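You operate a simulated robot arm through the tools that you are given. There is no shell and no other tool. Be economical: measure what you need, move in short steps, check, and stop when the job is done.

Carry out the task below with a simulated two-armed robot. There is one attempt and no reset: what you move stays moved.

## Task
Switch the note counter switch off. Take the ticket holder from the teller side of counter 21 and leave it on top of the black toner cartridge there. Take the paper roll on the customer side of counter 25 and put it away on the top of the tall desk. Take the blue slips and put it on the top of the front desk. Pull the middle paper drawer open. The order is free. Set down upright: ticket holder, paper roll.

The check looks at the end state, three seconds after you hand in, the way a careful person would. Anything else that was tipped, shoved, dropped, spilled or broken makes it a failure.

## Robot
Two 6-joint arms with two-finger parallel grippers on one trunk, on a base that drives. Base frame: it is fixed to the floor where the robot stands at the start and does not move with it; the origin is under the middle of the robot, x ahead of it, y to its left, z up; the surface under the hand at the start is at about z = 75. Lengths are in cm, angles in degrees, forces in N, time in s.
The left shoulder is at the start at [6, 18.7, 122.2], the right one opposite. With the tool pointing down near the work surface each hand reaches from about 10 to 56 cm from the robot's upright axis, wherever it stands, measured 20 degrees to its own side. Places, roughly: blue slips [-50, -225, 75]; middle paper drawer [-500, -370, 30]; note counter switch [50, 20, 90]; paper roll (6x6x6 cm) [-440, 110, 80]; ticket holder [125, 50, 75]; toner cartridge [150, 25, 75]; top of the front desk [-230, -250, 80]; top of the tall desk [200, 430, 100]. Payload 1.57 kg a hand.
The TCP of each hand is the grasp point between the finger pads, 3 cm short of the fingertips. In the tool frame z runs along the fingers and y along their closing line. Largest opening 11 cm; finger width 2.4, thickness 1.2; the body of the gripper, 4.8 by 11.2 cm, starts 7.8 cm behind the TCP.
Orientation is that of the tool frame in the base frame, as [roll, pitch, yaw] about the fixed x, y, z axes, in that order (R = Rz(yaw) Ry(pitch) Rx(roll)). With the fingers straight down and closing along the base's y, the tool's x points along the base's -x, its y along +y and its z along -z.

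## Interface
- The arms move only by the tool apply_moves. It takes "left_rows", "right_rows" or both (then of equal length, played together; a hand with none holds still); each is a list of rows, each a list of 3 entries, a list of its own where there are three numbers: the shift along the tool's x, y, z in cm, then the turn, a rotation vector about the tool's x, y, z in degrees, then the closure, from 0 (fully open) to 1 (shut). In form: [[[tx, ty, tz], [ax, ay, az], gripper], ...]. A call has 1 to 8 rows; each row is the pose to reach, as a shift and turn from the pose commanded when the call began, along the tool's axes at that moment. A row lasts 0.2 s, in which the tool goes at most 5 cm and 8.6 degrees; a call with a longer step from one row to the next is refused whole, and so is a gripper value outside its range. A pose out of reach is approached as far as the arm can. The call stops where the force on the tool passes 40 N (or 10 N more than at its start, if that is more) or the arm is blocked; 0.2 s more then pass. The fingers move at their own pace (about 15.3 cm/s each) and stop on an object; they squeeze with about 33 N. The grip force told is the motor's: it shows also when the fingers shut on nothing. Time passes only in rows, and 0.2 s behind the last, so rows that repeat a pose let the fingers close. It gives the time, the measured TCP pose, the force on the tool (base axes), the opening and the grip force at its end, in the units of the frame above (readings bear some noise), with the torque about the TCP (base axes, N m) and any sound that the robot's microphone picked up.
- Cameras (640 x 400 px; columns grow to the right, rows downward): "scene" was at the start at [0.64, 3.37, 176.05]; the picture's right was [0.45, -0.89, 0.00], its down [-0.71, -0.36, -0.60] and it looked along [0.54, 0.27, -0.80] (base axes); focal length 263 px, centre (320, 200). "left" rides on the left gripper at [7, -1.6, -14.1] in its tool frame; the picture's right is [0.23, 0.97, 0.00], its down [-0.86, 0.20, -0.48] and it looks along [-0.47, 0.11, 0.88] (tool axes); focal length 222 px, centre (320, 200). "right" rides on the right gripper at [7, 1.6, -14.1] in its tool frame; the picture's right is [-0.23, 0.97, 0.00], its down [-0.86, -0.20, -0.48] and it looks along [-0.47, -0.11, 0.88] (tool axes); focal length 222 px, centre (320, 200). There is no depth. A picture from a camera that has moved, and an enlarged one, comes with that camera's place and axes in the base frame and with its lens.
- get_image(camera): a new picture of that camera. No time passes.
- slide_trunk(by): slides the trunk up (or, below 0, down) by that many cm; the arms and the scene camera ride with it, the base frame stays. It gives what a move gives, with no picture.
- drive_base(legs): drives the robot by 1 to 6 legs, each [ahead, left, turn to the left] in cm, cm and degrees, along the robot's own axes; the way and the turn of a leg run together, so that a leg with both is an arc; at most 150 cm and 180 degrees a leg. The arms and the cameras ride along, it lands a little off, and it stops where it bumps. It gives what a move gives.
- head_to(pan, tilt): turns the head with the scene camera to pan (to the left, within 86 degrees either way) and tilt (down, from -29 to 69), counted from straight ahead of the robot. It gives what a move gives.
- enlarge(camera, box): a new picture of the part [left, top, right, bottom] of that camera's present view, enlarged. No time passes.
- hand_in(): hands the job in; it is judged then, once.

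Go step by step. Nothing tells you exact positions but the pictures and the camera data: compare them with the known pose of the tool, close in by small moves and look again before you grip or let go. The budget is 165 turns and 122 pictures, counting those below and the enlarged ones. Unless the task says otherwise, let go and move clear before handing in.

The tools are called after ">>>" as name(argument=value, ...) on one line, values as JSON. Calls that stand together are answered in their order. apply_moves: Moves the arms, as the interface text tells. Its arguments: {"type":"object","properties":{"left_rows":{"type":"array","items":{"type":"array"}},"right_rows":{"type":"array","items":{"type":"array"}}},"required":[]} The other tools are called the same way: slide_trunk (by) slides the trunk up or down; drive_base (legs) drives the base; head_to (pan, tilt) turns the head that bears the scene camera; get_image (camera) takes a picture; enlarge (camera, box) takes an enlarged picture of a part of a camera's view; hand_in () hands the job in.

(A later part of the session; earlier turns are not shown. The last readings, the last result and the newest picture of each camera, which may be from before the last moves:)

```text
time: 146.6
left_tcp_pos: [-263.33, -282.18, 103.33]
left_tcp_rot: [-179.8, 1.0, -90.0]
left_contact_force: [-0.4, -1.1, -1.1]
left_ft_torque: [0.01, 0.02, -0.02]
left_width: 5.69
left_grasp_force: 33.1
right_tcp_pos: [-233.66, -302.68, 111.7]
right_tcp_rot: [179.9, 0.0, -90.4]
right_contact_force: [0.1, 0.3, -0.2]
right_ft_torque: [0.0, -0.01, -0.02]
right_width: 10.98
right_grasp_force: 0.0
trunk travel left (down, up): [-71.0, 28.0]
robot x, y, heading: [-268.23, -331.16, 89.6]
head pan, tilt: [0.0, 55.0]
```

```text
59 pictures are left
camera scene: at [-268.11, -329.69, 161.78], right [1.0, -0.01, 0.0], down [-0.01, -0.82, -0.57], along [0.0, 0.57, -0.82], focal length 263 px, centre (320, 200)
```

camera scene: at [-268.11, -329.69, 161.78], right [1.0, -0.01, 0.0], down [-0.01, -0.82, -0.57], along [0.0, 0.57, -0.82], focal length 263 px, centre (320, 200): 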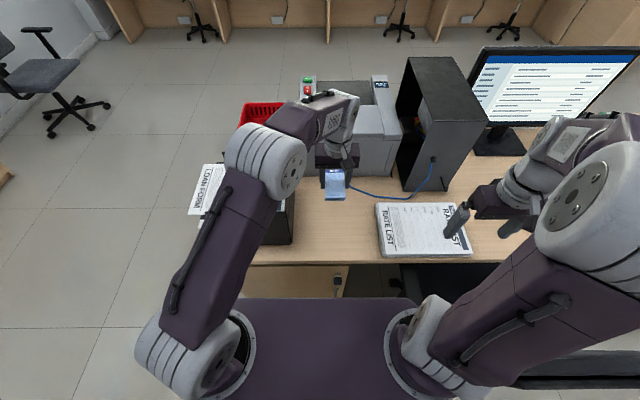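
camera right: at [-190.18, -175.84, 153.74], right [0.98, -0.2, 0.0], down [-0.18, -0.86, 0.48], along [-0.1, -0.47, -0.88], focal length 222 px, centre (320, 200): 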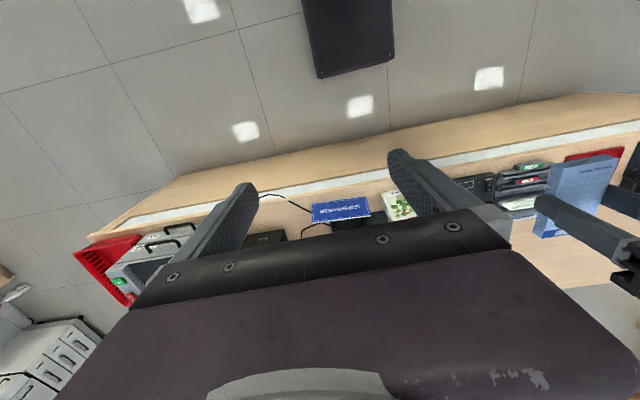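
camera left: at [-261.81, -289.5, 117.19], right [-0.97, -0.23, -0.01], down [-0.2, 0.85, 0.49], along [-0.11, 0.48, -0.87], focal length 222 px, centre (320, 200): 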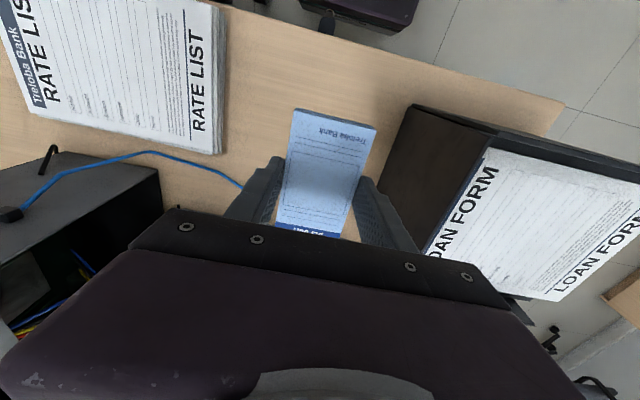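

Clearances fine; shifting 1.3 cm away from the tray and lowering to the desk.

>>> apply_moves(left_rows=[[[0, -1.3, 4.5], [0, 0, 0], 0.65], [[0, -1.3, 9], [0, 0, 0], 0.65], [[0, -1.3, 13.5], [0, 0, 0], 0.65], [[0, -1.3, 18], [0, 0, 0], 0.65], [[0, -1.3, 21.5], [0, 0, 0], 0.65], [[0, -1.3, 23.5], [0, 0, 0], 0.65], [[0, -1.3, 24.4], [0, 0, 0], 0.65]])

>>> enlarge(camera="left", box=[160, 40, 480, 240])

```text
time: 148.2
left_tcp_pos: [-261.97, -281.81, 78.77]
left_tcp_rot: [-179.9, 1.0, -90.0]
left_contact_force: [-0.5, -0.2, 0.1]
left_ft_torque: [0.0, 0.01, 0.0]
left_width: 5.72
left_grasp_force: 32.7
right_tcp_pos: [-233.72, -302.7, 111.79]
right_tcp_rot: [180.0, 0.0, -90.3]
right_contact_force: [-0.2, -0.4, 0.1]
right_ft_torque: [0.01, -0.01, 0.02]
right_width: 11.0
right_grasp_force: 0.0
trunk travel left (down, up): [-71.0, 28.0]
robot x, y, heading: [-268.11, -331.11, 89.8]
head pan, tilt: [0.0, 55.0]
```

```text
2.00 times, centred on (320, 140) of left
camera zoom: at [-260.43, -289.09, 92.74], right [-0.97, -0.23, -0.01], down [-0.2, 0.85, 0.49], along [-0.11, 0.48, -0.87], focal length 444 px, centre (320, 320)
```

zoom: 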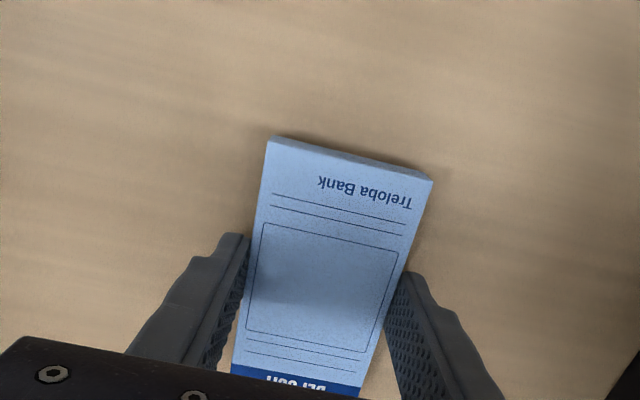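

Right at the desk. Lowering the last millimetres to light contact, opening, and lifting away.

>>> apply_moves(left_rows=[[[0, 0, 0.3], [0, 0, 0], 0.65], [[0, 0, 0.5], [0, 0, 0], 0.65], [[0, 0, 0.5], [0, 0, 0], 0.5], [[0, 0, 0.5], [0, 0, 0], 0.35], [[0, 0, -0.5], [0, 0, 0], 0.35], [[0, 0, -4], [0, 0, 0], 0.35], [[0, 0, -9], [0, 0, 0], 0.35], [[0, 0, -14], [0, 0, 0], 0.35]])

>>> get_image(camera="left")

```text
time: 150.0
left_tcp_pos: [-262.16, -282.05, 92.93]
left_tcp_rot: [-180.0, 1.0, -90.0]
left_contact_force: [0.5, 0.5, 0.4]
left_ft_torque: [0.04, -0.02, -0.02]
left_width: 7.17
left_grasp_force: 0.1
right_tcp_pos: [-233.64, -302.67, 111.78]
right_tcp_rot: [180.0, -0.1, -90.5]
right_contact_force: [0.0, -0.3, 0.0]
right_ft_torque: [0.0, 0.03, 0.02]
right_width: 10.97
right_grasp_force: 0.1
trunk travel left (down, up): [-71.0, 28.0]
robot x, y, heading: [-268.16, -330.84, 89.4]
head pan, tilt: [0.0, 55.0]
```

```text
57 pictures are left
camera left: at [-260.51, -289.39, 106.84], right [-0.97, -0.23, -0.01], down [-0.2, 0.85, 0.49], along [-0.11, 0.48, -0.87], focal length 222 px, centre (320, 200)
```

left: 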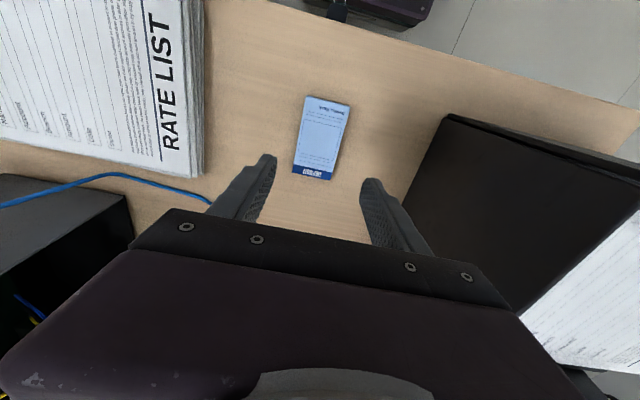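

The slips lie flat on the desk. I'll raise the trunk, back off and turn to the copier for the paper drawer.

>>> slide_trunk(by=20)

>>> drive_base(legs=[[-30, 0, 0], [0, 0, 90], [70, 0, 0]])

>>> head_to(pan=0, tilt=35)

>>> get_image(camera="scene")

```text
time: 152.2
left_tcp_pos: [-262.01, -281.87, 112.82]
left_tcp_rot: [180.0, 1.0, -90.0]
left_contact_force: [0.0, 0.6, 0.0]
left_ft_torque: [0.04, 0.0, 0.03]
left_width: 7.16
left_grasp_force: 0.1
right_tcp_pos: [-233.72, -302.54, 131.74]
right_tcp_rot: [-180.0, 0.0, -90.5]
right_contact_force: [0.3, -1.2, -0.4]
right_ft_torque: [0.0, 0.01, -0.01]
right_width: 11.0
right_grasp_force: 0.0
trunk travel left (down, up): [-91.0, 8.0]
robot x, y, heading: [-268.4, -331.08, 89.7]
head pan, tilt: [0.0, 55.0]
```

```text
time: 161.5
left_tcp_pos: [-387.49, -353.78, 112.94]
left_tcp_rot: [-179.9, 1.1, -0.4]
left_contact_force: [1.0, 0.1, -0.1]
left_ft_torque: [-0.02, 0.04, -0.01]
left_width: 7.14
left_grasp_force: 0.0
right_tcp_pos: [-366.48, -325.28, 131.7]
right_tcp_rot: [179.9, 0.0, -0.8]
right_contact_force: [1.3, 0.4, -0.3]
right_ft_torque: [0.0, 0.0, -0.02]
right_width: 11.01
right_grasp_force: 0.0
trunk travel left (down, up): [-91.0, 8.0]
robot x, y, heading: [-338.8, -360.2, 179.2]
head pan, tilt: [0.0, 55.0]
```

```text
time: 162.3
left_tcp_pos: [-387.64, -353.71, 112.82]
left_tcp_rot: [-179.9, 0.9, -0.3]
left_contact_force: [0.7, 0.4, 0.3]
left_ft_torque: [0.01, -0.03, 0.01]
left_width: 7.14
left_grasp_force: 0.0
right_tcp_pos: [-366.61, -325.34, 131.78]
right_tcp_rot: [-180.0, -0.1, -0.7]
right_contact_force: [0.6, 0.5, 0.1]
right_ft_torque: [0.02, 0.0, 0.03]
right_width: 10.99
right_grasp_force: 0.1
trunk travel left (down, up): [-91.0, 8.0]
robot x, y, heading: [-338.8, -359.76, 179.0]
head pan, tilt: [0.0, 35.0]
```

```text
56 pictures are left
camera scene: at [-341.51, -359.88, 184.59], right [0.01, 1.0, 0.0], down [0.57, -0.01, -0.82], along [-0.82, 0.01, -0.57], focal length 263 px, centre (320, 200)
```

scene: 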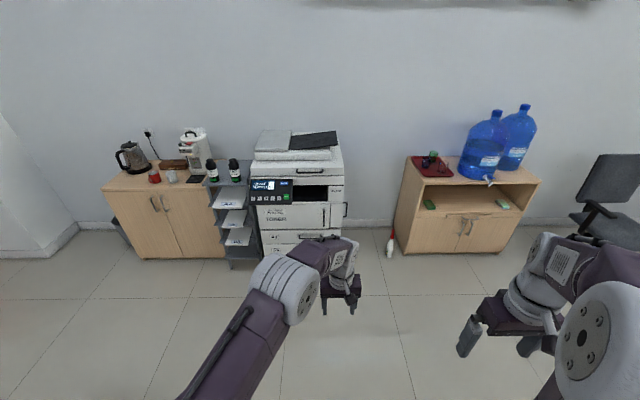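

The copier faces me. Zooming on its lower drawers, with the left camera too.

>>> apply_moves(left_rows=[[[4, 4, -1], [0, 0, 0], 0], [[8, 8, -1], [0, 0, 0], 0], [[12, 11, -1], [0, 0, 0], 0], [[15, 13, -1], [0, 0, 0], 0]])

>>> enlarge(camera="scene", box=[200, 130, 370, 280])

```text
refused: row 1 steps farther than a row can; nothing moved
```

```text
2.67 times, centred on (285, 205) of scene
camera zoom: at [-341.51, -359.88, 184.59], right [0.01, 1.0, 0.0], down [0.57, -0.01, -0.82], along [-0.82, 0.01, -0.57], focal length 702 px, centre (413, 187)
```

zoom: 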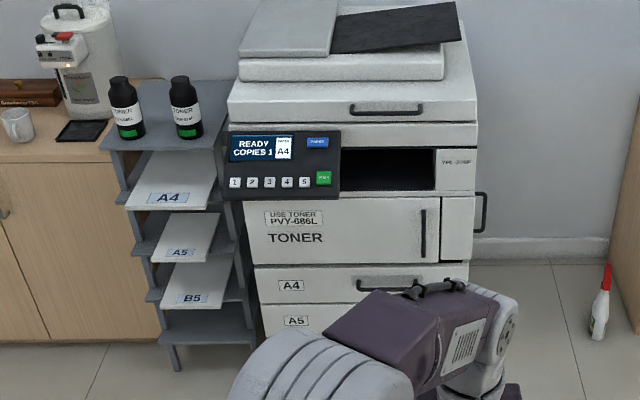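

Drawers read A4, A5 (middle), and one below. I'll draw the left hand aside, lower the trunk and look again for a second view.

>>> apply_moves(left_rows=[[[3, 3, -1], [0, 0, 0], 0], [[6, 6, -1], [0, 0, 0], 0], [[9, 9, -1], [0, 0, 0], 0], [[12, 12, -1], [0, 0, 0], 0], [[15, 14, -1], [0, 0, 0], 0]])

>>> slide_trunk(by=-65)

>>> get_image(camera="scene")

```text
time: 163.5
left_tcp_pos: [-372.67, -367.87, 113.77]
left_tcp_rot: [-179.8, 1.2, -0.3]
left_contact_force: [0.7, -0.8, -0.2]
left_ft_torque: [0.0, 0.02, 0.01]
left_width: 11.01
left_grasp_force: 0.0
right_tcp_pos: [-366.54, -325.41, 131.83]
right_tcp_rot: [180.0, 0.0, -0.7]
right_contact_force: [-0.5, 0.2, 0.1]
right_ft_torque: [0.01, 0.01, 0.02]
right_width: 11.0
right_grasp_force: 0.0
trunk travel left (down, up): [-91.0, 8.0]
robot x, y, heading: [-338.63, -359.9, 179.3]
head pan, tilt: [0.0, 35.0]
```

```text
refused: -65 is not a number from -40 to 40
```

```text
54 pictures are left
camera scene: at [-341.24, -360.01, 184.6], right [0.01, 1.0, 0.0], down [0.57, -0.01, -0.82], along [-0.82, 0.01, -0.57], focal length 263 px, centre (320, 200)
```

scene: 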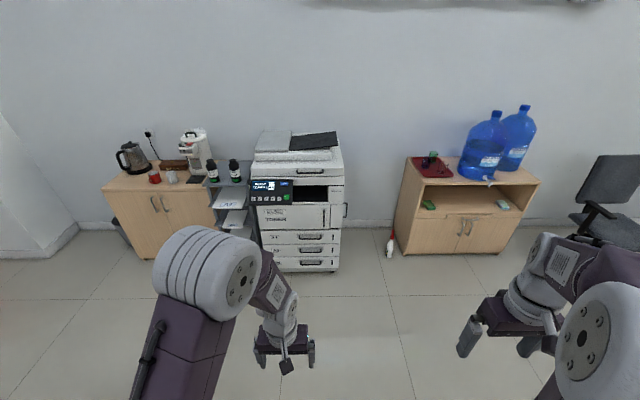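

All three drawers are visible now. Lowering the trunk in two goes and looking from lower down.

>>> slide_trunk(by=-40)

>>> slide_trunk(by=-25)

>>> enlarge(camera="scene", box=[230, 80, 390, 180])

```text
time: 167.4
left_tcp_pos: [-372.78, -367.89, 73.74]
left_tcp_rot: [-179.8, 1.1, -0.3]
left_contact_force: [0.6, 0.7, -0.4]
left_ft_torque: [-0.02, -0.01, -0.02]
left_width: 10.97
left_grasp_force: 0.1
right_tcp_pos: [-366.52, -325.26, 91.76]
right_tcp_rot: [-180.0, -0.1, -0.7]
right_contact_force: [-0.2, -0.1, -0.7]
right_ft_torque: [0.02, -0.01, -0.02]
right_width: 11.02
right_grasp_force: 0.0
trunk travel left (down, up): [-51.0, 48.0]
robot x, y, heading: [-338.72, -359.95, 179.5]
head pan, tilt: [0.0, 35.0]
```

```text
time: 169.9
left_tcp_pos: [-372.71, -367.74, 48.73]
left_tcp_rot: [-179.9, 0.9, -0.3]
left_contact_force: [0.1, -0.5, 0.2]
left_ft_torque: [0.01, -0.03, -0.01]
left_width: 11.0
left_grasp_force: 0.1
right_tcp_pos: [-366.65, -325.25, 66.77]
right_tcp_rot: [-180.0, 0.0, -0.7]
right_contact_force: [0.0, -0.2, -0.8]
right_ft_torque: [0.0, 0.0, 0.03]
right_width: 10.99
right_grasp_force: 0.0
trunk travel left (down, up): [-26.0, 73.0]
robot x, y, heading: [-338.31, -359.74, 179.3]
head pan, tilt: [0.0, 35.0]
```

```text
4.00 times, centred on (310, 130) of scene
camera zoom: at [-341.43, -359.89, 119.6], right [0.01, 1.0, 0.0], down [0.57, -0.01, -0.82], along [-0.82, 0.01, -0.57], focal length 1052 px, centre (360, 480)
```

zoom: 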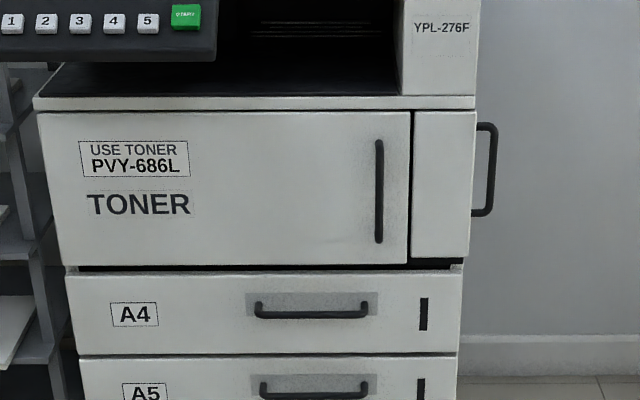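

Handle of the middle (A5) drawer computes to about [-485, -365, 35.7], a horizontal bar ~17 cm wide. I'll turn the left hand to point forward, extending as it tilts.

>>> apply_moves(left_rows=[[[-4, 0, 0], [0, -8, 0], 0], [[-8, 0, 0], [0, -16, 0], 0], [[-12, 0, 0], [0, -24, 0], 0], [[-16, 0, 0], [0, -32, 0], 0], [[-20, 0, 0], [0, -40, 0], 0], [[-23, 0, 0], [0, -48, 0], 0], [[-25, 0, 0], [0, -56, 0], 0]])

>>> apply_moves(left_rows=[[[0, 0, 0], [0, -8, 0], 0], [[0, 0, 0], [0, -16, 0], 0], [[0, 0, 0], [0, -24, 0], 0], [[0, 0, 0], [0, -31, 0], 0], [[0, 0, 0], [0, -35, 0], 0]])

>>> get_image(camera="scene")

```text
time: 171.6
left_tcp_pos: [-398.38, -367.02, 49.55]
left_tcp_rot: [179.1, 56.9, -0.7]
left_contact_force: [-0.3, -0.5, 0.5]
left_ft_torque: [-0.02, -0.02, 0.0]
left_width: 11.0
left_grasp_force: 0.2
left hand out of reach, approached as far as the arm can: row 7
right_tcp_pos: [-366.77, -325.32, 66.68]
right_tcp_rot: [180.0, 0.0, -0.7]
right_contact_force: [1.3, 0.0, -0.4]
right_ft_torque: [-0.05, -0.01, 0.02]
right_width: 10.99
right_grasp_force: 0.1
trunk travel left (down, up): [-26.0, 73.0]
robot x, y, heading: [-338.41, -360.04, 179.2]
head pan, tilt: [0.0, 35.0]
```

```text
time: 172.8
left_tcp_pos: [-403.24, -363.92, 49.73]
left_tcp_rot: [48.6, 86.8, -130.5]
left_contact_force: [0.3, 0.9, -0.1]
left_ft_torque: [-0.03, 0.0, 0.01]
left_width: 11.0
left_grasp_force: 0.0
left hand out of reach, approached as far as the arm can: row 1, 2, 3, 4, 5
right_tcp_pos: [-366.66, -325.22, 66.79]
right_tcp_rot: [180.0, -0.1, -0.7]
right_contact_force: [0.5, -0.1, 0.0]
right_ft_torque: [-0.01, -0.02, -0.01]
right_width: 11.01
right_grasp_force: 0.0
trunk travel left (down, up): [-26.0, 73.0]
robot x, y, heading: [-338.61, -359.99, 179.5]
head pan, tilt: [0.0, 35.0]
```

```text
52 pictures are left
camera scene: at [-341.44, -359.91, 119.6], right [0.01, 1.0, 0.0], down [0.57, -0.01, -0.82], along [-0.82, 0.01, -0.57], focal length 263 px, centre (320, 200)
```

scene: 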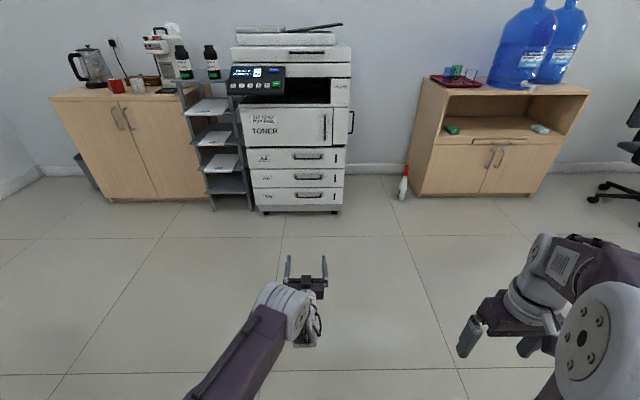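

The hand points forward. Now rolling it 90° so the fingers close vertically.

>>> apply_moves(left_rows=[[[0, 0, 0], [0, 0, -8.4], 0], [[0, 0, 0], [0, 0, -16.8], 0], [[0, 0, 0], [0, 0, -25], 0], [[0, 0, 0], [0, 0, -33], 0], [[0, 0, 0], [0, 0, -41], 0], [[0, 0, 0], [0, 0, -49], 0], [[0, 0, 0], [0, 0, -57], 0], [[0, 0, 0], [0, 0, -65], 0]])

>>> apply_moves(left_rows=[[[0, 0, 0], [0, 0, -8], 0], [[0, 0, 0], [0, 0, -16], 0], [[0, 0, 0], [0, 0, -24], 0], [[0, 0, 0], [0, 0, -25], 0]])

>>> enlarge(camera="scene", box=[230, 130, 390, 360])

>>> get_image(camera="left")

```text
time: 174.6
left_tcp_pos: [-410.85, -352.21, 51.55]
left_tcp_rot: [-97.7, 34.4, 89.4]
left_contact_force: [-0.7, 0.4, -0.1]
left_ft_torque: [0.0, -0.03, 0.01]
left_width: 10.98
left_grasp_force: 0.1
left hand out of reach, approached as far as the arm can: row 1, 2, 3, 4, 5, 6, 7, 8
right_tcp_pos: [-366.69, -325.31, 66.71]
right_tcp_rot: [180.0, 0.0, -0.7]
right_contact_force: [0.2, -0.1, -0.1]
right_ft_torque: [-0.02, -0.03, -0.01]
right_width: 11.01
right_grasp_force: 0.1
trunk travel left (down, up): [-26.0, 73.0]
robot x, y, heading: [-338.77, -359.81, 179.4]
head pan, tilt: [0.0, 35.0]
```

```text
time: 175.6
left_tcp_pos: [-412.98, -351.54, 58.58]
left_tcp_rot: [-101.2, 12.6, 91.7]
left_contact_force: [0.7, -0.5, -0.6]
left_ft_torque: [0.02, -0.04, -0.03]
left_width: 11.01
left_grasp_force: 0.1
left hand out of reach, approached as far as the arm can: row 1, 2, 3, 4
right_tcp_pos: [-366.7, -325.21, 66.72]
right_tcp_rot: [180.0, 0.0, -0.8]
right_contact_force: [0.4, 0.4, 0.4]
right_ft_torque: [0.0, 0.0, 0.01]
right_width: 11.01
right_grasp_force: 0.1
trunk travel left (down, up): [-26.0, 73.0]
robot x, y, heading: [-338.72, -359.88, 179.4]
head pan, tilt: [0.0, 35.0]
```

```text
1.74 times, centred on (310, 245) of scene
camera zoom: at [-341.44, -359.88, 119.6], right [0.01, 1.0, 0.0], down [0.57, -0.01, -0.82], along [-0.82, 0.01, -0.57], focal length 458 px, centre (337, 122)
```

zoom: 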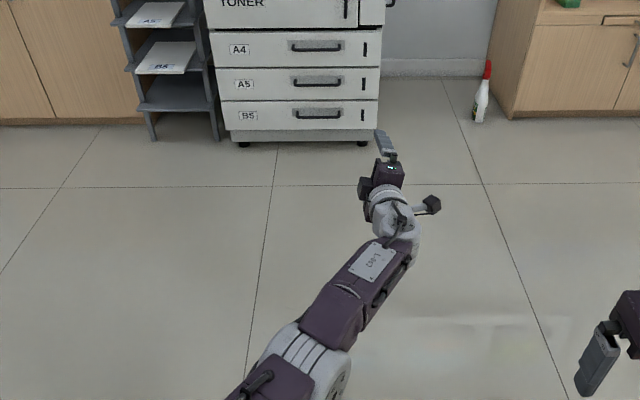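

```text
50 pictures are left
camera left: at [-399.6, -343.48, 61.22], right [0.19, 0.02, -0.98], down [0.53, -0.84, 0.09], along [-0.82, -0.54, -0.17], focal length 222 px, centre (320, 200)
```

left: 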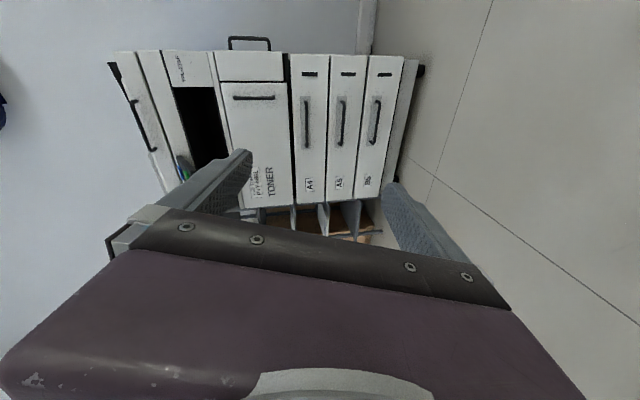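

The arm is over-stretched pointing level; a ~30° downward pointing approach will be easier. First a null move to learn the commanded pose.

>>> apply_moves(left_rows=[[[0, 0, 0], [0, 0, 0], 0]])

```text
time: 175.9
left_tcp_pos: [-412.95, -351.54, 58.68]
left_tcp_rot: [-101.2, 12.7, 91.7]
left_contact_force: [0.6, 0.4, 0.1]
left_ft_torque: [0.0, 0.01, -0.03]
left_width: 11.0
left_grasp_force: 0.0
right_tcp_pos: [-366.68, -325.17, 66.66]
right_tcp_rot: [-180.0, -0.1, -0.6]
right_contact_force: [-0.1, -0.2, -0.5]
right_ft_torque: [0.04, -0.01, -0.01]
right_width: 11.01
right_grasp_force: 0.0
trunk travel left (down, up): [-26.0, 73.0]
robot x, y, heading: [-338.68, -359.9, 179.3]
head pan, tilt: [0.0, 35.0]
```

>>> apply_moves(left_rows=[[[-2, 3.6, -2], [-4.6, 1.5, -2.8], 0], [[-4.1, 7.2, -4], [-9.2, 3, -5.6], 0], [[-6.2, 10.8, -6], [-13.8, 4.5, -8.5], 0], [[-8.25, 14.5, -8], [-18.5, 6, -11.3], 0], [[-8.25, 14.5, -8], [-18.5, 6, -11.3], 0]])

```text
time: 177.2
left_tcp_pos: [-411.95, -355.56, 45.66]
left_tcp_rot: [-120.0, 0.0, 90.0]
left_contact_force: [0.2, 0.2, -0.2]
left_ft_torque: [0.01, 0.02, -0.02]
left_width: 10.98
left_grasp_force: 0.0
left hand out of reach, approached as far as the arm can: row 1, 2, 3, 4, 5
right_tcp_pos: [-366.63, -325.4, 66.68]
right_tcp_rot: [180.0, 0.1, -0.8]
right_contact_force: [-0.5, 0.3, 0.3]
right_ft_torque: [0.01, 0.01, 0.03]
right_width: 10.98
right_grasp_force: 0.1
trunk travel left (down, up): [-26.0, 73.0]
robot x, y, heading: [-338.73, -359.9, 179.2]
head pan, tilt: [0.0, 35.0]
```

Orientation is now right: 30° below level, closing vertically. Keeping the arm fixed, I'll lower the trunk 10 cm and drive the hand toward the handle.

>>> slide_trunk(by=-10)

>>> drive_base(legs=[[0, 9, 0], [52, 0, 0]])

>>> head_to(pan=0, tilt=40)

>>> get_image(camera="scene")

>>> get_image(camera="left")

```text
time: 178.5
left_tcp_pos: [-412.02, -355.53, 35.72]
left_tcp_rot: [-120.0, 0.2, 90.1]
left_contact_force: [0.0, 0.5, -0.8]
left_ft_torque: [-0.03, 0.0, 0.0]
left_width: 11.0
left_grasp_force: 0.1
right_tcp_pos: [-366.67, -325.17, 56.81]
right_tcp_rot: [-180.0, 0.0, -0.7]
right_contact_force: [-0.1, 0.1, -0.7]
right_ft_torque: [0.01, 0.0, -0.01]
right_width: 10.99
right_grasp_force: 0.1
trunk travel left (down, up): [-16.0, 83.0]
robot x, y, heading: [-338.33, -360.02, 179.1]
head pan, tilt: [0.0, 35.0]
```

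```text
time: 182.2
left_tcp_pos: [-463.9, -364.07, 35.6]
left_tcp_rot: [-120.0, 0.1, 90.3]
left_contact_force: [-0.3, -0.3, -0.9]
left_ft_torque: [-0.03, 0.02, -0.04]
left_width: 11.01
left_grasp_force: 0.1
right_tcp_pos: [-418.65, -333.7, 56.7]
right_tcp_rot: [179.9, 0.0, -0.7]
right_contact_force: [0.1, 0.6, -0.4]
right_ft_torque: [-0.03, 0.0, 0.0]
right_width: 11.0
right_grasp_force: 0.0
trunk travel left (down, up): [-16.0, 83.0]
robot x, y, heading: [-390.56, -368.42, 179.4]
head pan, tilt: [0.0, 35.0]
```

```text
time: 182.9
left_tcp_pos: [-463.93, -364.26, 35.79]
left_tcp_rot: [-120.0, 0.2, 90.3]
left_contact_force: [-0.4, 0.5, 0.1]
left_ft_torque: [-0.01, 0.0, -0.01]
left_width: 11.02
left_grasp_force: 0.1
right_tcp_pos: [-418.77, -333.86, 56.77]
right_tcp_rot: [180.0, 0.0, -0.6]
right_contact_force: [-0.3, -0.8, 0.3]
right_ft_torque: [-0.01, -0.01, 0.01]
right_width: 11.0
right_grasp_force: 0.1
trunk travel left (down, up): [-16.0, 83.0]
robot x, y, heading: [-390.42, -368.28, 179.3]
head pan, tilt: [0.0, 40.0]
```

```text
49 pictures are left
camera scene: at [-393.03, -368.32, 108.85], right [0.01, 1.0, 0.0], down [0.64, -0.01, -0.77], along [-0.77, 0.01, -0.64], focal length 263 px, centre (320, 200)
```

scene: 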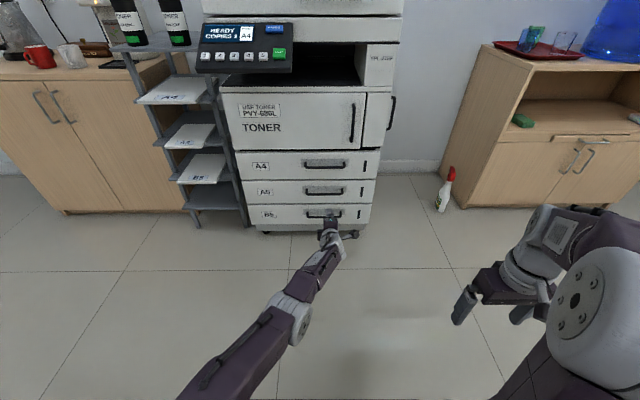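

```text
48 pictures are left
camera left: at [-452.48, -357.29, 44.05], right [0.49, 0.23, -0.84], down [0.52, -0.85, 0.07], along [-0.7, -0.47, -0.53], focal length 222 px, centre (320, 200)
```

left: 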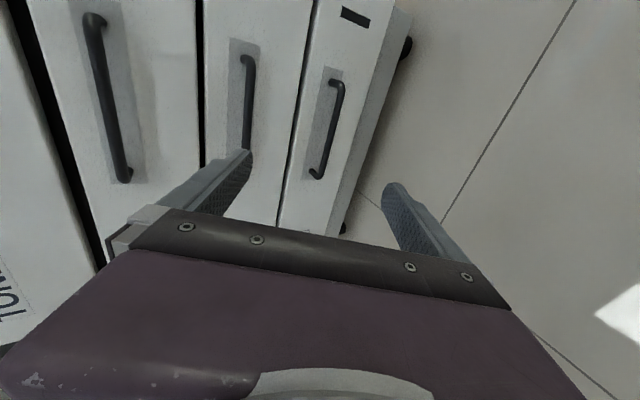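

The middle handle triangulates to about x=-487, z=35, y -358 to -369. The hand's height fits; partly closing and driving 15 cm closer.

>>> apply_moves(left_rows=[[[0, 0, 0], [0, 0, 0], 0.3], [[0, 0, 0], [0, 0, 0], 0.5]])

>>> drive_base(legs=[[15, 0, 0]])

>>> get_image(camera="left")

>>> enlarge(camera="scene", box=[250, 120, 410, 240])

```text
time: 183.5
left_tcp_pos: [-463.79, -364.15, 35.67]
left_tcp_rot: [-120.0, 0.1, 90.2]
left_contact_force: [0.3, 0.2, 0.2]
left_ft_torque: [0.03, -0.02, -0.01]
left_width: 5.51
left_grasp_force: 0.0
right_tcp_pos: [-418.64, -333.76, 56.69]
right_tcp_rot: [180.0, 0.1, -0.5]
right_contact_force: [0.2, 0.2, 0.9]
right_ft_torque: [0.0, 0.01, -0.02]
right_width: 11.0
right_grasp_force: 0.1
trunk travel left (down, up): [-16.0, 83.0]
robot x, y, heading: [-390.35, -368.29, 179.3]
head pan, tilt: [0.0, 40.0]
```

```text
time: 184.8
left_tcp_pos: [-478.93, -364.24, 35.64]
left_tcp_rot: [-119.9, 0.1, 90.4]
left_contact_force: [0.2, 0.0, 0.4]
left_ft_torque: [-0.01, 0.02, 0.0]
left_width: 5.52
left_grasp_force: 0.1
right_tcp_pos: [-433.68, -333.71, 56.74]
right_tcp_rot: [-179.9, -0.1, -0.4]
right_contact_force: [-0.9, 0.9, 0.1]
right_ft_torque: [0.02, 0.01, 0.01]
right_width: 11.0
right_grasp_force: 0.0
trunk travel left (down, up): [-16.0, 83.0]
robot x, y, heading: [-405.3, -368.6, 179.5]
head pan, tilt: [0.0, 40.0]
```

```text
47 pictures are left
camera left: at [-467.43, -357.24, 44.03], right [0.49, 0.23, -0.84], down [0.52, -0.85, 0.07], along [-0.7, -0.47, -0.53], focal length 222 px, centre (320, 200)
```

left: 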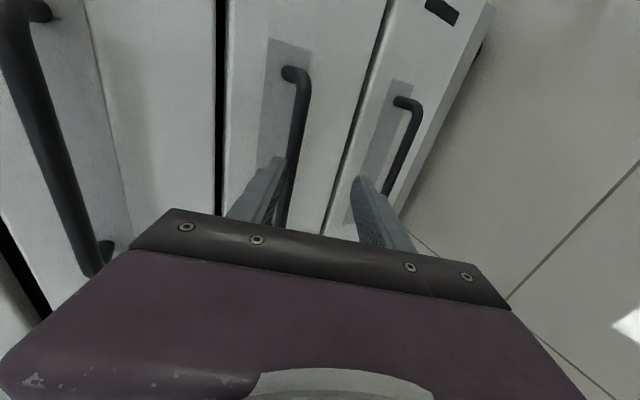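

```text
3.33 times, centred on (330, 180) of scene
camera zoom: at [-407.98, -368.18, 108.84], right [0.01, 1.0, 0.0], down [0.64, -0.01, -0.77], along [-0.77, 0.01, -0.64], focal length 877 px, centre (287, 267)
```

zoom: 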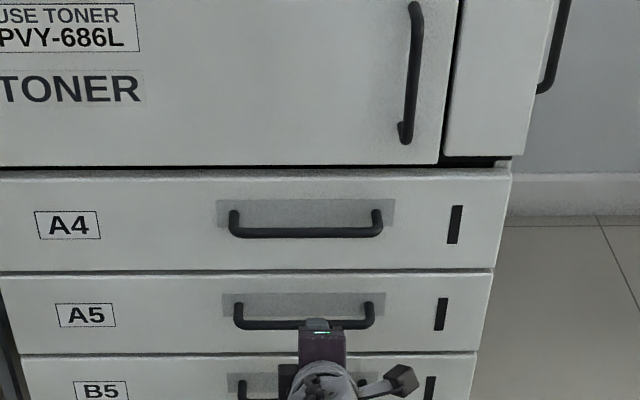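

The bar lines up just under the upper finger. Driving 4.5 cm closer and checking.

>>> drive_base(legs=[[4.5, 0, 0]])

>>> get_image(camera="left")

```text
time: 185.8
left_tcp_pos: [-483.15, -364.1, 35.7]
left_tcp_rot: [-120.1, 0.1, 90.6]
left_contact_force: [5.6, -0.1, -1.0]
left_ft_torque: [0.01, 0.04, -0.02]
left_width: 5.16
left_grasp_force: 0.1
right_tcp_pos: [-438.02, -333.66, 56.67]
right_tcp_rot: [179.9, -0.1, -0.5]
right_contact_force: [-0.6, 0.7, -0.6]
right_ft_torque: [0.0, -0.03, -0.01]
right_width: 10.98
right_grasp_force: 0.1
trunk travel left (down, up): [-16.0, 83.0]
robot x, y, heading: [-409.53, -368.15, 179.5]
head pan, tilt: [0.0, 40.0]
stopped in leg 1: the force on the tool passed its limit at 83 N (the readings are from after the stop); the commanded pose is now the measured one
```

```text
45 pictures are left
camera left: at [-471.76, -357.15, 44.03], right [0.49, 0.23, -0.84], down [0.52, -0.85, 0.07], along [-0.7, -0.47, -0.53], focal length 222 px, centre (320, 200)
```

left: 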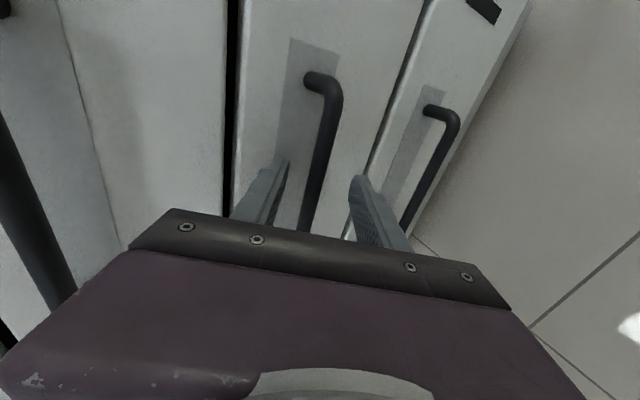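

Upper fingertip touches the drawer front and the bar is between the fingers. Closing on it.

>>> apply_moves(left_rows=[[[0, 0, -0.3], [0, 0, 0], 0.55], [[0, 0, -0.3], [0, 0, 0], 0.65], [[0, 0, -0.3], [0, 0, 0], 0.75], [[0, 0, -0.3], [0, 0, 0], 0.85], [[0, 0, -0.3], [0, 0, 0], 1], [[0, 0, -0.3], [0, 0, 0], 1]])

>>> get_image(camera="left")

```text
time: 187.2
left_tcp_pos: [-483.19, -364.04, 36.08]
left_tcp_rot: [-119.7, 0.0, 90.6]
left_contact_force: [-7.4, -2.3, 15.1]
left_ft_torque: [0.02, 0.13, 0.03]
left_width: 1.18
left_grasp_force: 28.7
right_tcp_pos: [-437.9, -333.69, 56.82]
right_tcp_rot: [180.0, 0.1, -0.4]
right_contact_force: [0.6, -0.1, 0.6]
right_ft_torque: [0.01, -0.01, 0.01]
right_width: 11.0
right_grasp_force: 0.0
trunk travel left (down, up): [-16.0, 83.0]
robot x, y, heading: [-410.07, -368.31, 179.5]
head pan, tilt: [0.0, 40.0]
```

```text
44 pictures are left
camera left: at [-471.79, -357.17, 44.41], right [0.48, 0.23, -0.85], down [0.52, -0.85, 0.06], along [-0.7, -0.47, -0.53], focal length 222 px, centre (320, 200)
```

left: 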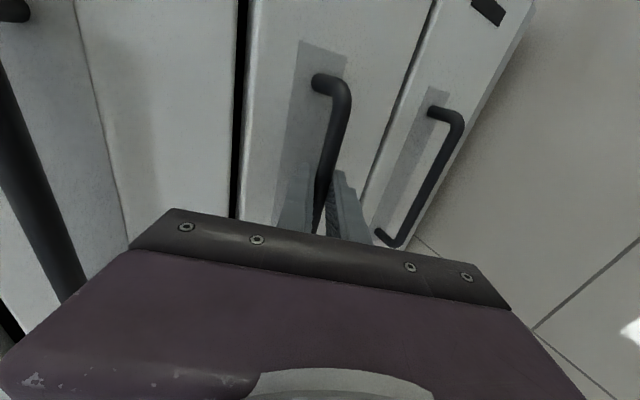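

The bar is gripped (1.2 cm). Pulling the drawer open by backing the base.

>>> drive_base(legs=[[-15, 0, 0]])

>>> enlarge(camera="scene", box=[230, 110, 410, 260])

```text
time: 188.6
left_tcp_pos: [-468.17, -364.11, 36.07]
left_tcp_rot: [-119.7, 0.1, 90.6]
left_contact_force: [0.7, 7.8, 21.1]
left_ft_torque: [0.06, 0.14, 0.07]
left_width: 1.18
left_grasp_force: 29.4
right_tcp_pos: [-423.0, -333.69, 56.82]
right_tcp_rot: [180.0, 0.1, -0.4]
right_contact_force: [0.5, 0.6, 0.7]
right_ft_torque: [0.04, -0.01, 0.0]
right_width: 11.0
right_grasp_force: 0.2
trunk travel left (down, up): [-16.0, 83.0]
robot x, y, heading: [-394.9, -368.47, 179.6]
head pan, tilt: [0.0, 40.0]
```

```text
2.67 times, centred on (320, 185) of scene
camera zoom: at [-397.06, -368.24, 108.86], right [0.01, 1.0, 0.0], down [0.64, -0.01, -0.77], along [-0.77, 0.01, -0.64], focal length 702 px, centre (320, 240)
```

zoom: 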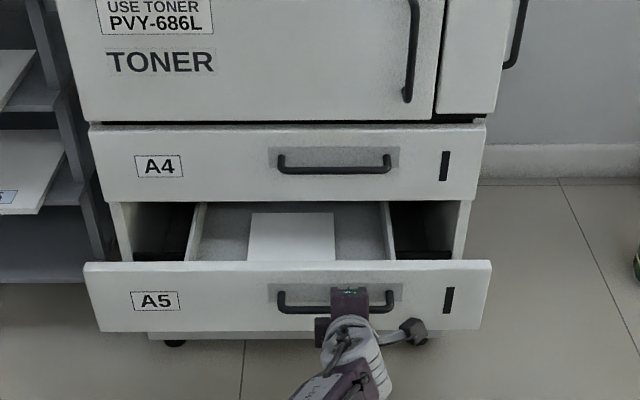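

The A5 drawer slides out smoothly, 15 cm so far. Pulling farther.

>>> drive_base(legs=[[-15, 0, 0]])

>>> enlarge(camera="scene", box=[230, 90, 410, 240])

```text
time: 190.0
left_tcp_pos: [-453.27, -364.03, 36.04]
left_tcp_rot: [-119.6, 0.0, 90.3]
left_contact_force: [0.6, 9.7, 13.5]
left_ft_torque: [0.09, 0.11, 0.03]
left_width: 1.17
left_grasp_force: 29.3
right_tcp_pos: [-408.08, -333.81, 56.73]
right_tcp_rot: [180.0, 0.0, -0.5]
right_contact_force: [0.8, 0.5, 0.4]
right_ft_torque: [0.01, 0.01, 0.02]
right_width: 10.99
right_grasp_force: 0.0
trunk travel left (down, up): [-16.0, 83.0]
robot x, y, heading: [-380.04, -368.71, 179.5]
head pan, tilt: [0.0, 40.0]
```

```text
2.67 times, centred on (320, 165) of scene
camera zoom: at [-382.21, -368.33, 108.86], right [0.01, 1.0, 0.0], down [0.64, -0.01, -0.77], along [-0.77, 0.01, -0.64], focal length 702 px, centre (320, 293)
```

zoom: 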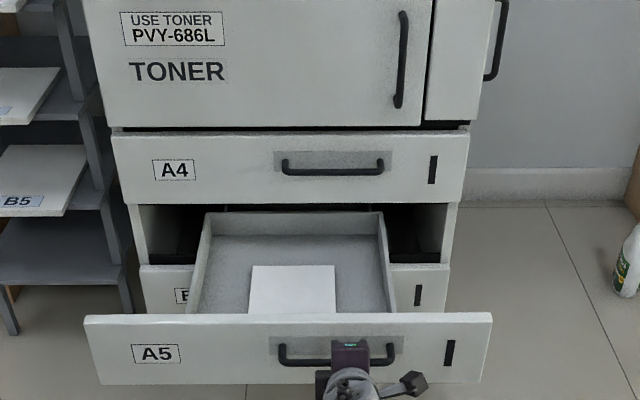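

Nearly fully out (30 cm). One gentle further pull to see whether it is at its stop.

>>> drive_base(legs=[[-4, 0, 0]])

```text
time: 190.9
left_tcp_pos: [-449.27, -364.16, 36.06]
left_tcp_rot: [-119.6, -0.1, 90.4]
left_contact_force: [0.5, 2.7, 8.1]
left_ft_torque: [0.09, 0.05, 0.01]
left_width: 1.16
left_grasp_force: 28.9
right_tcp_pos: [-403.99, -333.88, 56.64]
right_tcp_rot: [180.0, -0.1, -0.4]
right_contact_force: [0.3, -0.1, -0.2]
right_ft_torque: [0.03, 0.0, -0.01]
right_width: 10.99
right_grasp_force: 0.1
trunk travel left (down, up): [-16.0, 83.0]
robot x, y, heading: [-375.43, -367.97, 179.6]
head pan, tilt: [0.0, 40.0]
```

Drawer is 34 cm open. Opening the fingers and backing off straight.

>>> apply_moves(left_rows=[[[0, 0, 0], [0, 0, 0], 0.8], [[0, 0, 0], [0, 0, 0], 0.6], [[0, 0, 0], [0, 0, 0], 0.5], [[0, 0, 0], [0, 0, 0], 0.5]])

>>> drive_base(legs=[[-30, 0, 0]])

>>> get_image(camera="scene")

```text
time: 191.9
left_tcp_pos: [-449.3, -364.06, 36.03]
left_tcp_rot: [-119.7, -0.1, 90.3]
left_contact_force: [0.2, 0.0, 0.3]
left_ft_torque: [0.03, 0.0, 0.01]
left_width: 5.52
left_grasp_force: 0.1
right_tcp_pos: [-404.06, -334.0, 56.72]
right_tcp_rot: [-180.0, -0.2, -0.4]
right_contact_force: [0.0, 0.1, 0.3]
right_ft_torque: [-0.03, 0.02, -0.04]
right_width: 11.01
right_grasp_force: 0.1
trunk travel left (down, up): [-16.0, 83.0]
robot x, y, heading: [-376.04, -368.36, 179.6]
head pan, tilt: [0.0, 40.0]
```

```text
time: 193.9
left_tcp_pos: [-419.21, -364.14, 36.0]
left_tcp_rot: [-119.6, -0.2, 90.1]
left_contact_force: [-0.4, 0.4, 0.1]
left_ft_torque: [-0.04, 0.01, -0.01]
left_width: 5.51
left_grasp_force: 0.1
right_tcp_pos: [-373.92, -334.09, 56.71]
right_tcp_rot: [-180.0, 0.0, -0.5]
right_contact_force: [0.0, -0.6, -0.5]
right_ft_torque: [0.03, 0.0, -0.01]
right_width: 10.97
right_grasp_force: 0.0
trunk travel left (down, up): [-16.0, 83.0]
robot x, y, heading: [-345.98, -368.69, 179.1]
head pan, tilt: [0.0, 40.0]
```

```text
41 pictures are left
camera scene: at [-348.32, -368.65, 108.85], right [0.01, 1.0, 0.0], down [0.64, -0.01, -0.77], along [-0.77, 0.01, -0.64], focal length 263 px, centre (320, 200)
```

scene: 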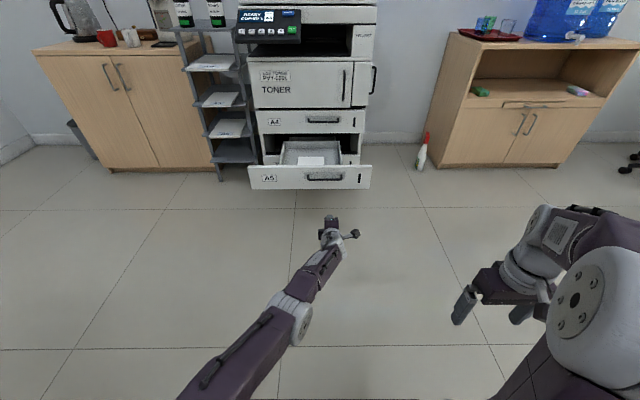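

The middle drawer stands open. Now refolding the left arm to point down, raising the trunk, and looking toward counter 25.

>>> apply_moves(left_rows=[[[0, 0, 0], [-7.5, 0, 0], 0.3], [[0, 0, -2], [-15, 0, 0], 0], [[0, 0, -4], [-22.5, 0, 0], 0], [[0, 0, -7], [-30, 0, 0], 0], [[0, 0, -10], [-37.5, 0, 0], 0], [[0, 0, -13], [-45, 0, 0], 0], [[0, 0, -17], [-52.5, 0, 0], 0], [[0, 0, -20], [-60, 0, 0], 0]])

>>> slide_trunk(by=40)

>>> slide_trunk(by=40)

>>> head_to(pan=-80, tilt=15)

>>> get_image(camera="scene")

```text
time: 195.7
left_tcp_pos: [-400.76, -364.7, 45.84]
left_tcp_rot: [-179.7, -0.1, 90.1]
left_contact_force: [-0.4, -0.1, -0.3]
left_ft_torque: [-0.01, 0.03, -0.01]
left_width: 10.99
left_grasp_force: 0.0
left hand out of reach, approached as far as the arm can: row 1, 2, 3, 6, 7, 8
right_tcp_pos: [-373.9, -334.09, 56.75]
right_tcp_rot: [-179.9, -0.1, -0.5]
right_contact_force: [0.5, 0.5, 0.1]
right_ft_torque: [0.03, -0.02, 0.02]
right_width: 11.0
right_grasp_force: 0.2
trunk travel left (down, up): [-16.0, 83.0]
robot x, y, heading: [-345.77, -368.86, 179.4]
head pan, tilt: [0.0, 40.0]
```

```text
time: 199.6
left_tcp_pos: [-400.77, -364.65, 85.72]
left_tcp_rot: [-179.7, -0.2, 90.1]
left_contact_force: [0.3, 0.2, -0.1]
left_ft_torque: [-0.03, 0.04, -0.01]
left_width: 10.99
left_grasp_force: 0.0
right_tcp_pos: [-373.92, -334.11, 96.62]
right_tcp_rot: [-180.0, -0.2, -0.6]
right_contact_force: [-0.1, 0.2, 0.5]
right_ft_torque: [0.0, 0.0, -0.02]
right_width: 11.02
right_grasp_force: 0.0
trunk travel left (down, up): [-56.0, 43.0]
robot x, y, heading: [-345.95, -368.86, 179.5]
head pan, tilt: [0.0, 40.0]
```

```text
time: 203.4
left_tcp_pos: [-400.78, -364.6, 125.73]
left_tcp_rot: [-179.6, -0.1, 90.1]
left_contact_force: [0.4, 0.5, -0.8]
left_ft_torque: [-0.02, -0.01, 0.0]
left_width: 11.0
left_grasp_force: 0.1
right_tcp_pos: [-374.05, -334.17, 136.6]
right_tcp_rot: [179.9, 0.0, -0.5]
right_contact_force: [0.1, 0.1, 0.3]
right_ft_torque: [-0.03, 0.01, -0.03]
right_width: 11.01
right_grasp_force: 0.1
trunk travel left (down, up): [-96.0, 3.0]
robot x, y, heading: [-345.71, -368.65, 179.1]
head pan, tilt: [0.0, 40.0]
```

```text
time: 204.9
left_tcp_pos: [-400.86, -364.72, 125.74]
left_tcp_rot: [-179.7, -0.1, 90.1]
left_contact_force: [-0.5, 0.0, 0.8]
left_ft_torque: [0.01, 0.0, -0.03]
left_width: 11.02
left_grasp_force: 0.0
right_tcp_pos: [-373.94, -334.05, 136.68]
right_tcp_rot: [180.0, 0.0, -0.4]
right_contact_force: [-0.2, -0.1, 0.3]
right_ft_torque: [0.02, 0.02, -0.03]
right_width: 10.99
right_grasp_force: 0.0
trunk travel left (down, up): [-96.0, 3.0]
robot x, y, heading: [-345.83, -368.87, 179.4]
head pan, tilt: [-80.0, 15.0]
```

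```text
40 pictures are left
camera scene: at [-341.38, -359.51, 192.8], right [0.99, 0.16, 0.0], down [0.04, -0.26, -0.97], along [-0.16, 0.95, -0.26], focal length 263 px, centre (320, 200)
```

scene: 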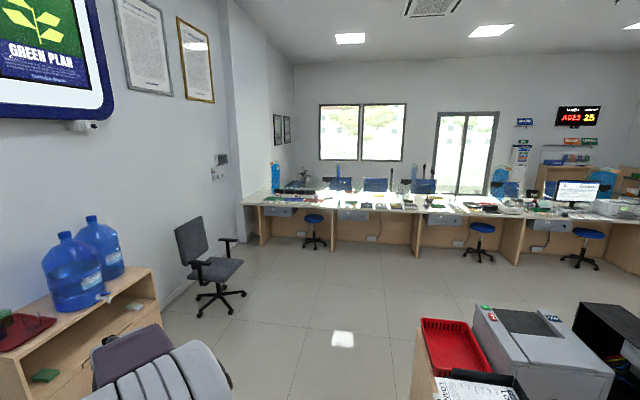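

Counter row meets the west wall, so the way to the customer side is round the east end. I'll tuck the left arm and drive back along the corridor.

>>> apply_moves(left_rows=[[[0, 4.5, 0], [0, 0, 0], 0], [[0, 9, 0], [0, 0, 0], 0], [[0, 13.5, 0], [0, 0, 0], 0], [[0, 16, 0], [0, 0, 0], 0]])

>>> drive_base(legs=[[0, -125, 0], [0, -125, 0], [0, 0, 180], [150, 0, 0], [150, 0, 0], [100, 0, 0]])

```text
time: 205.9
left_tcp_pos: [-399.38, -362.74, 126.27]
left_tcp_rot: [-179.8, 0.0, 90.2]
left_contact_force: [0.6, 0.0, 0.2]
left_ft_torque: [0.0, 0.04, -0.01]
left_width: 10.96
left_grasp_force: 0.1
left hand out of reach, approached as far as the arm can: row 1, 2, 3, 4
right_tcp_pos: [-373.96, -334.01, 136.72]
right_tcp_rot: [-180.0, -0.1, -0.6]
right_contact_force: [-0.5, -0.6, 0.1]
right_ft_torque: [0.02, -0.01, 0.0]
right_width: 11.0
right_grasp_force: 0.0
trunk travel left (down, up): [-96.0, 3.0]
robot x, y, heading: [-345.61, -368.71, 179.5]
head pan, tilt: [-80.0, 15.0]
```

```text
time: 244.4
left_tcp_pos: [111.89, -127.35, 126.37]
left_tcp_rot: [-179.8, 0.0, -89.3]
left_contact_force: [-1.3, -0.2, 0.7]
left_ft_torque: [-0.02, 0.03, 0.04]
left_width: 10.98
left_grasp_force: 0.1
right_tcp_pos: [86.74, -156.2, 136.67]
right_tcp_rot: [-179.9, -0.1, 179.9]
right_contact_force: [0.5, 0.0, -0.6]
right_ft_torque: [0.01, 0.0, 0.01]
right_width: 10.98
right_grasp_force: 0.0
trunk travel left (down, up): [-96.0, 3.0]
robot x, y, heading: [58.5, -121.98, 0.1]
head pan, tilt: [-80.0, 15.0]
```

Undoing the left hand's roll so the arm can tuck normally.

>>> apply_moves(left_rows=[[[0, 0, 0], [0, 0, 8.4], 0], [[0, 0, 0], [0, 0, 16.8], 0], [[0, 0, 0], [0, 0, 25.2], 0], [[0, 0, 0], [0, 0, 33.6], 0], [[0, 0, 0], [0, 0, 42], 0], [[0, 0, 0], [0, 0, 50], 0], [[0, 0, 0], [0, 0, 58], 0], [[0, 0, 0], [0, 0, 66], 0]])

>>> apply_moves(left_rows=[[[0, 0, 0], [0, 0, 8], 0], [[0, 0, 0], [0, 0, 16], 0], [[0, 0, 0], [0, 0, 24], 0]])

>>> apply_moves(left_rows=[[[4.5, 1, 0], [0, 0, 0], 0], [[9, 3, 0], [0, 0, 0], 0], [[13, 5, 0], [0, 0, 0], 0], [[17, 8, 0], [0, 0, 0], 0], [[20, 11, 0], [0, 0, 0], 0]])

>>> drive_base(legs=[[120, 0, 0], [77, 0, 0]])

>>> head_to(pan=80, tilt=25)

>>> get_image(camera="scene")

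```text
time: 246.2
left_tcp_pos: [112.03, -127.29, 126.26]
left_tcp_rot: [-179.9, 0.3, -155.6]
left_contact_force: [0.5, -0.4, -1.1]
left_ft_torque: [0.04, -0.02, -0.02]
left_width: 11.02
left_grasp_force: 0.1
right_tcp_pos: [86.77, -156.32, 136.79]
right_tcp_rot: [-179.9, -0.2, 180.0]
right_contact_force: [1.0, 0.3, -0.8]
right_ft_torque: [-0.02, 0.01, 0.0]
right_width: 10.97
right_grasp_force: 0.1
trunk travel left (down, up): [-96.0, 3.0]
robot x, y, heading: [58.58, -122.18, 0.1]
head pan, tilt: [-80.0, 15.0]
```

```text
time: 247.0
left_tcp_pos: [111.95, -127.36, 126.19]
left_tcp_rot: [180.0, 0.3, -179.3]
left_contact_force: [0.4, 0.1, 0.4]
left_ft_torque: [0.0, 0.03, 0.01]
left_width: 10.98
left_grasp_force: 0.0
right_tcp_pos: [86.7, -156.3, 136.68]
right_tcp_rot: [-180.0, -0.1, 180.0]
right_contact_force: [-0.3, 0.3, -0.1]
right_ft_torque: [0.01, -0.01, 0.0]
right_width: 11.01
right_grasp_force: 0.1
trunk travel left (down, up): [-96.0, 3.0]
robot x, y, heading: [58.43, -121.85, -0.1]
head pan, tilt: [-80.0, 15.0]
```

```text
time: 248.2
left_tcp_pos: [112.06, -127.3, 126.27]
left_tcp_rot: [-180.0, 0.2, -179.3]
left_contact_force: [-0.4, -0.4, -0.1]
left_ft_torque: [-0.01, 0.01, -0.03]
left_width: 11.02
left_grasp_force: 0.1
left hand out of reach, approached as far as the arm can: row 1, 2, 3, 4, 5
right_tcp_pos: [86.88, -156.24, 136.7]
right_tcp_rot: [179.9, -0.2, 180.0]
right_contact_force: [0.0, -0.4, -1.0]
right_ft_torque: [-0.05, 0.0, -0.01]
right_width: 11.02
right_grasp_force: 0.0
trunk travel left (down, up): [-96.0, 3.0]
robot x, y, heading: [57.79, -122.21, 0.3]
head pan, tilt: [-80.0, 15.0]
```

```text
time: 257.7
left_tcp_pos: [305.78, -126.66, 126.2]
left_tcp_rot: [179.9, 0.3, -179.3]
left_contact_force: [0.3, 0.0, -0.3]
left_ft_torque: [-0.03, 0.0, -0.02]
left_width: 11.0
left_grasp_force: 0.0
right_tcp_pos: [280.63, -155.57, 136.61]
right_tcp_rot: [180.0, -0.1, -179.9]
right_contact_force: [0.4, -0.2, 1.2]
right_ft_torque: [-0.01, 0.0, 0.0]
right_width: 11.0
right_grasp_force: 0.0
trunk travel left (down, up): [-96.0, 3.0]
robot x, y, heading: [251.75, -121.42, 0.0]
head pan, tilt: [-80.0, 15.0]
stopped in leg 2: the robot was blocked; the commanded pose is now the measured one
```

```text
time: 260.2
left_tcp_pos: [305.62, -126.67, 126.27]
left_tcp_rot: [180.0, 0.2, -179.3]
left_contact_force: [-0.5, 0.5, -0.5]
left_ft_torque: [0.01, -0.01, -0.01]
left_width: 11.01
left_grasp_force: 0.0
right_tcp_pos: [280.61, -155.77, 136.73]
right_tcp_rot: [-180.0, -0.1, -179.9]
right_contact_force: [-0.3, -0.5, 0.0]
right_ft_torque: [-0.02, 0.0, -0.01]
right_width: 10.99
right_grasp_force: 0.1
trunk travel left (down, up): [-96.0, 3.0]
robot x, y, heading: [252.32, -121.44, 0.3]
head pan, tilt: [80.0, 25.0]
```

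```text
39 pictures are left
camera scene: at [247.56, -112.26, 191.18], right [0.98, -0.17, 0.0], down [-0.07, -0.42, -0.91], along [0.16, 0.89, -0.42], focal length 263 px, centre (320, 200)
```

scene: 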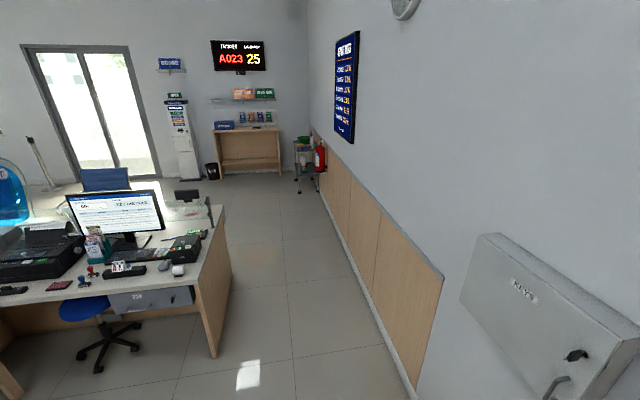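

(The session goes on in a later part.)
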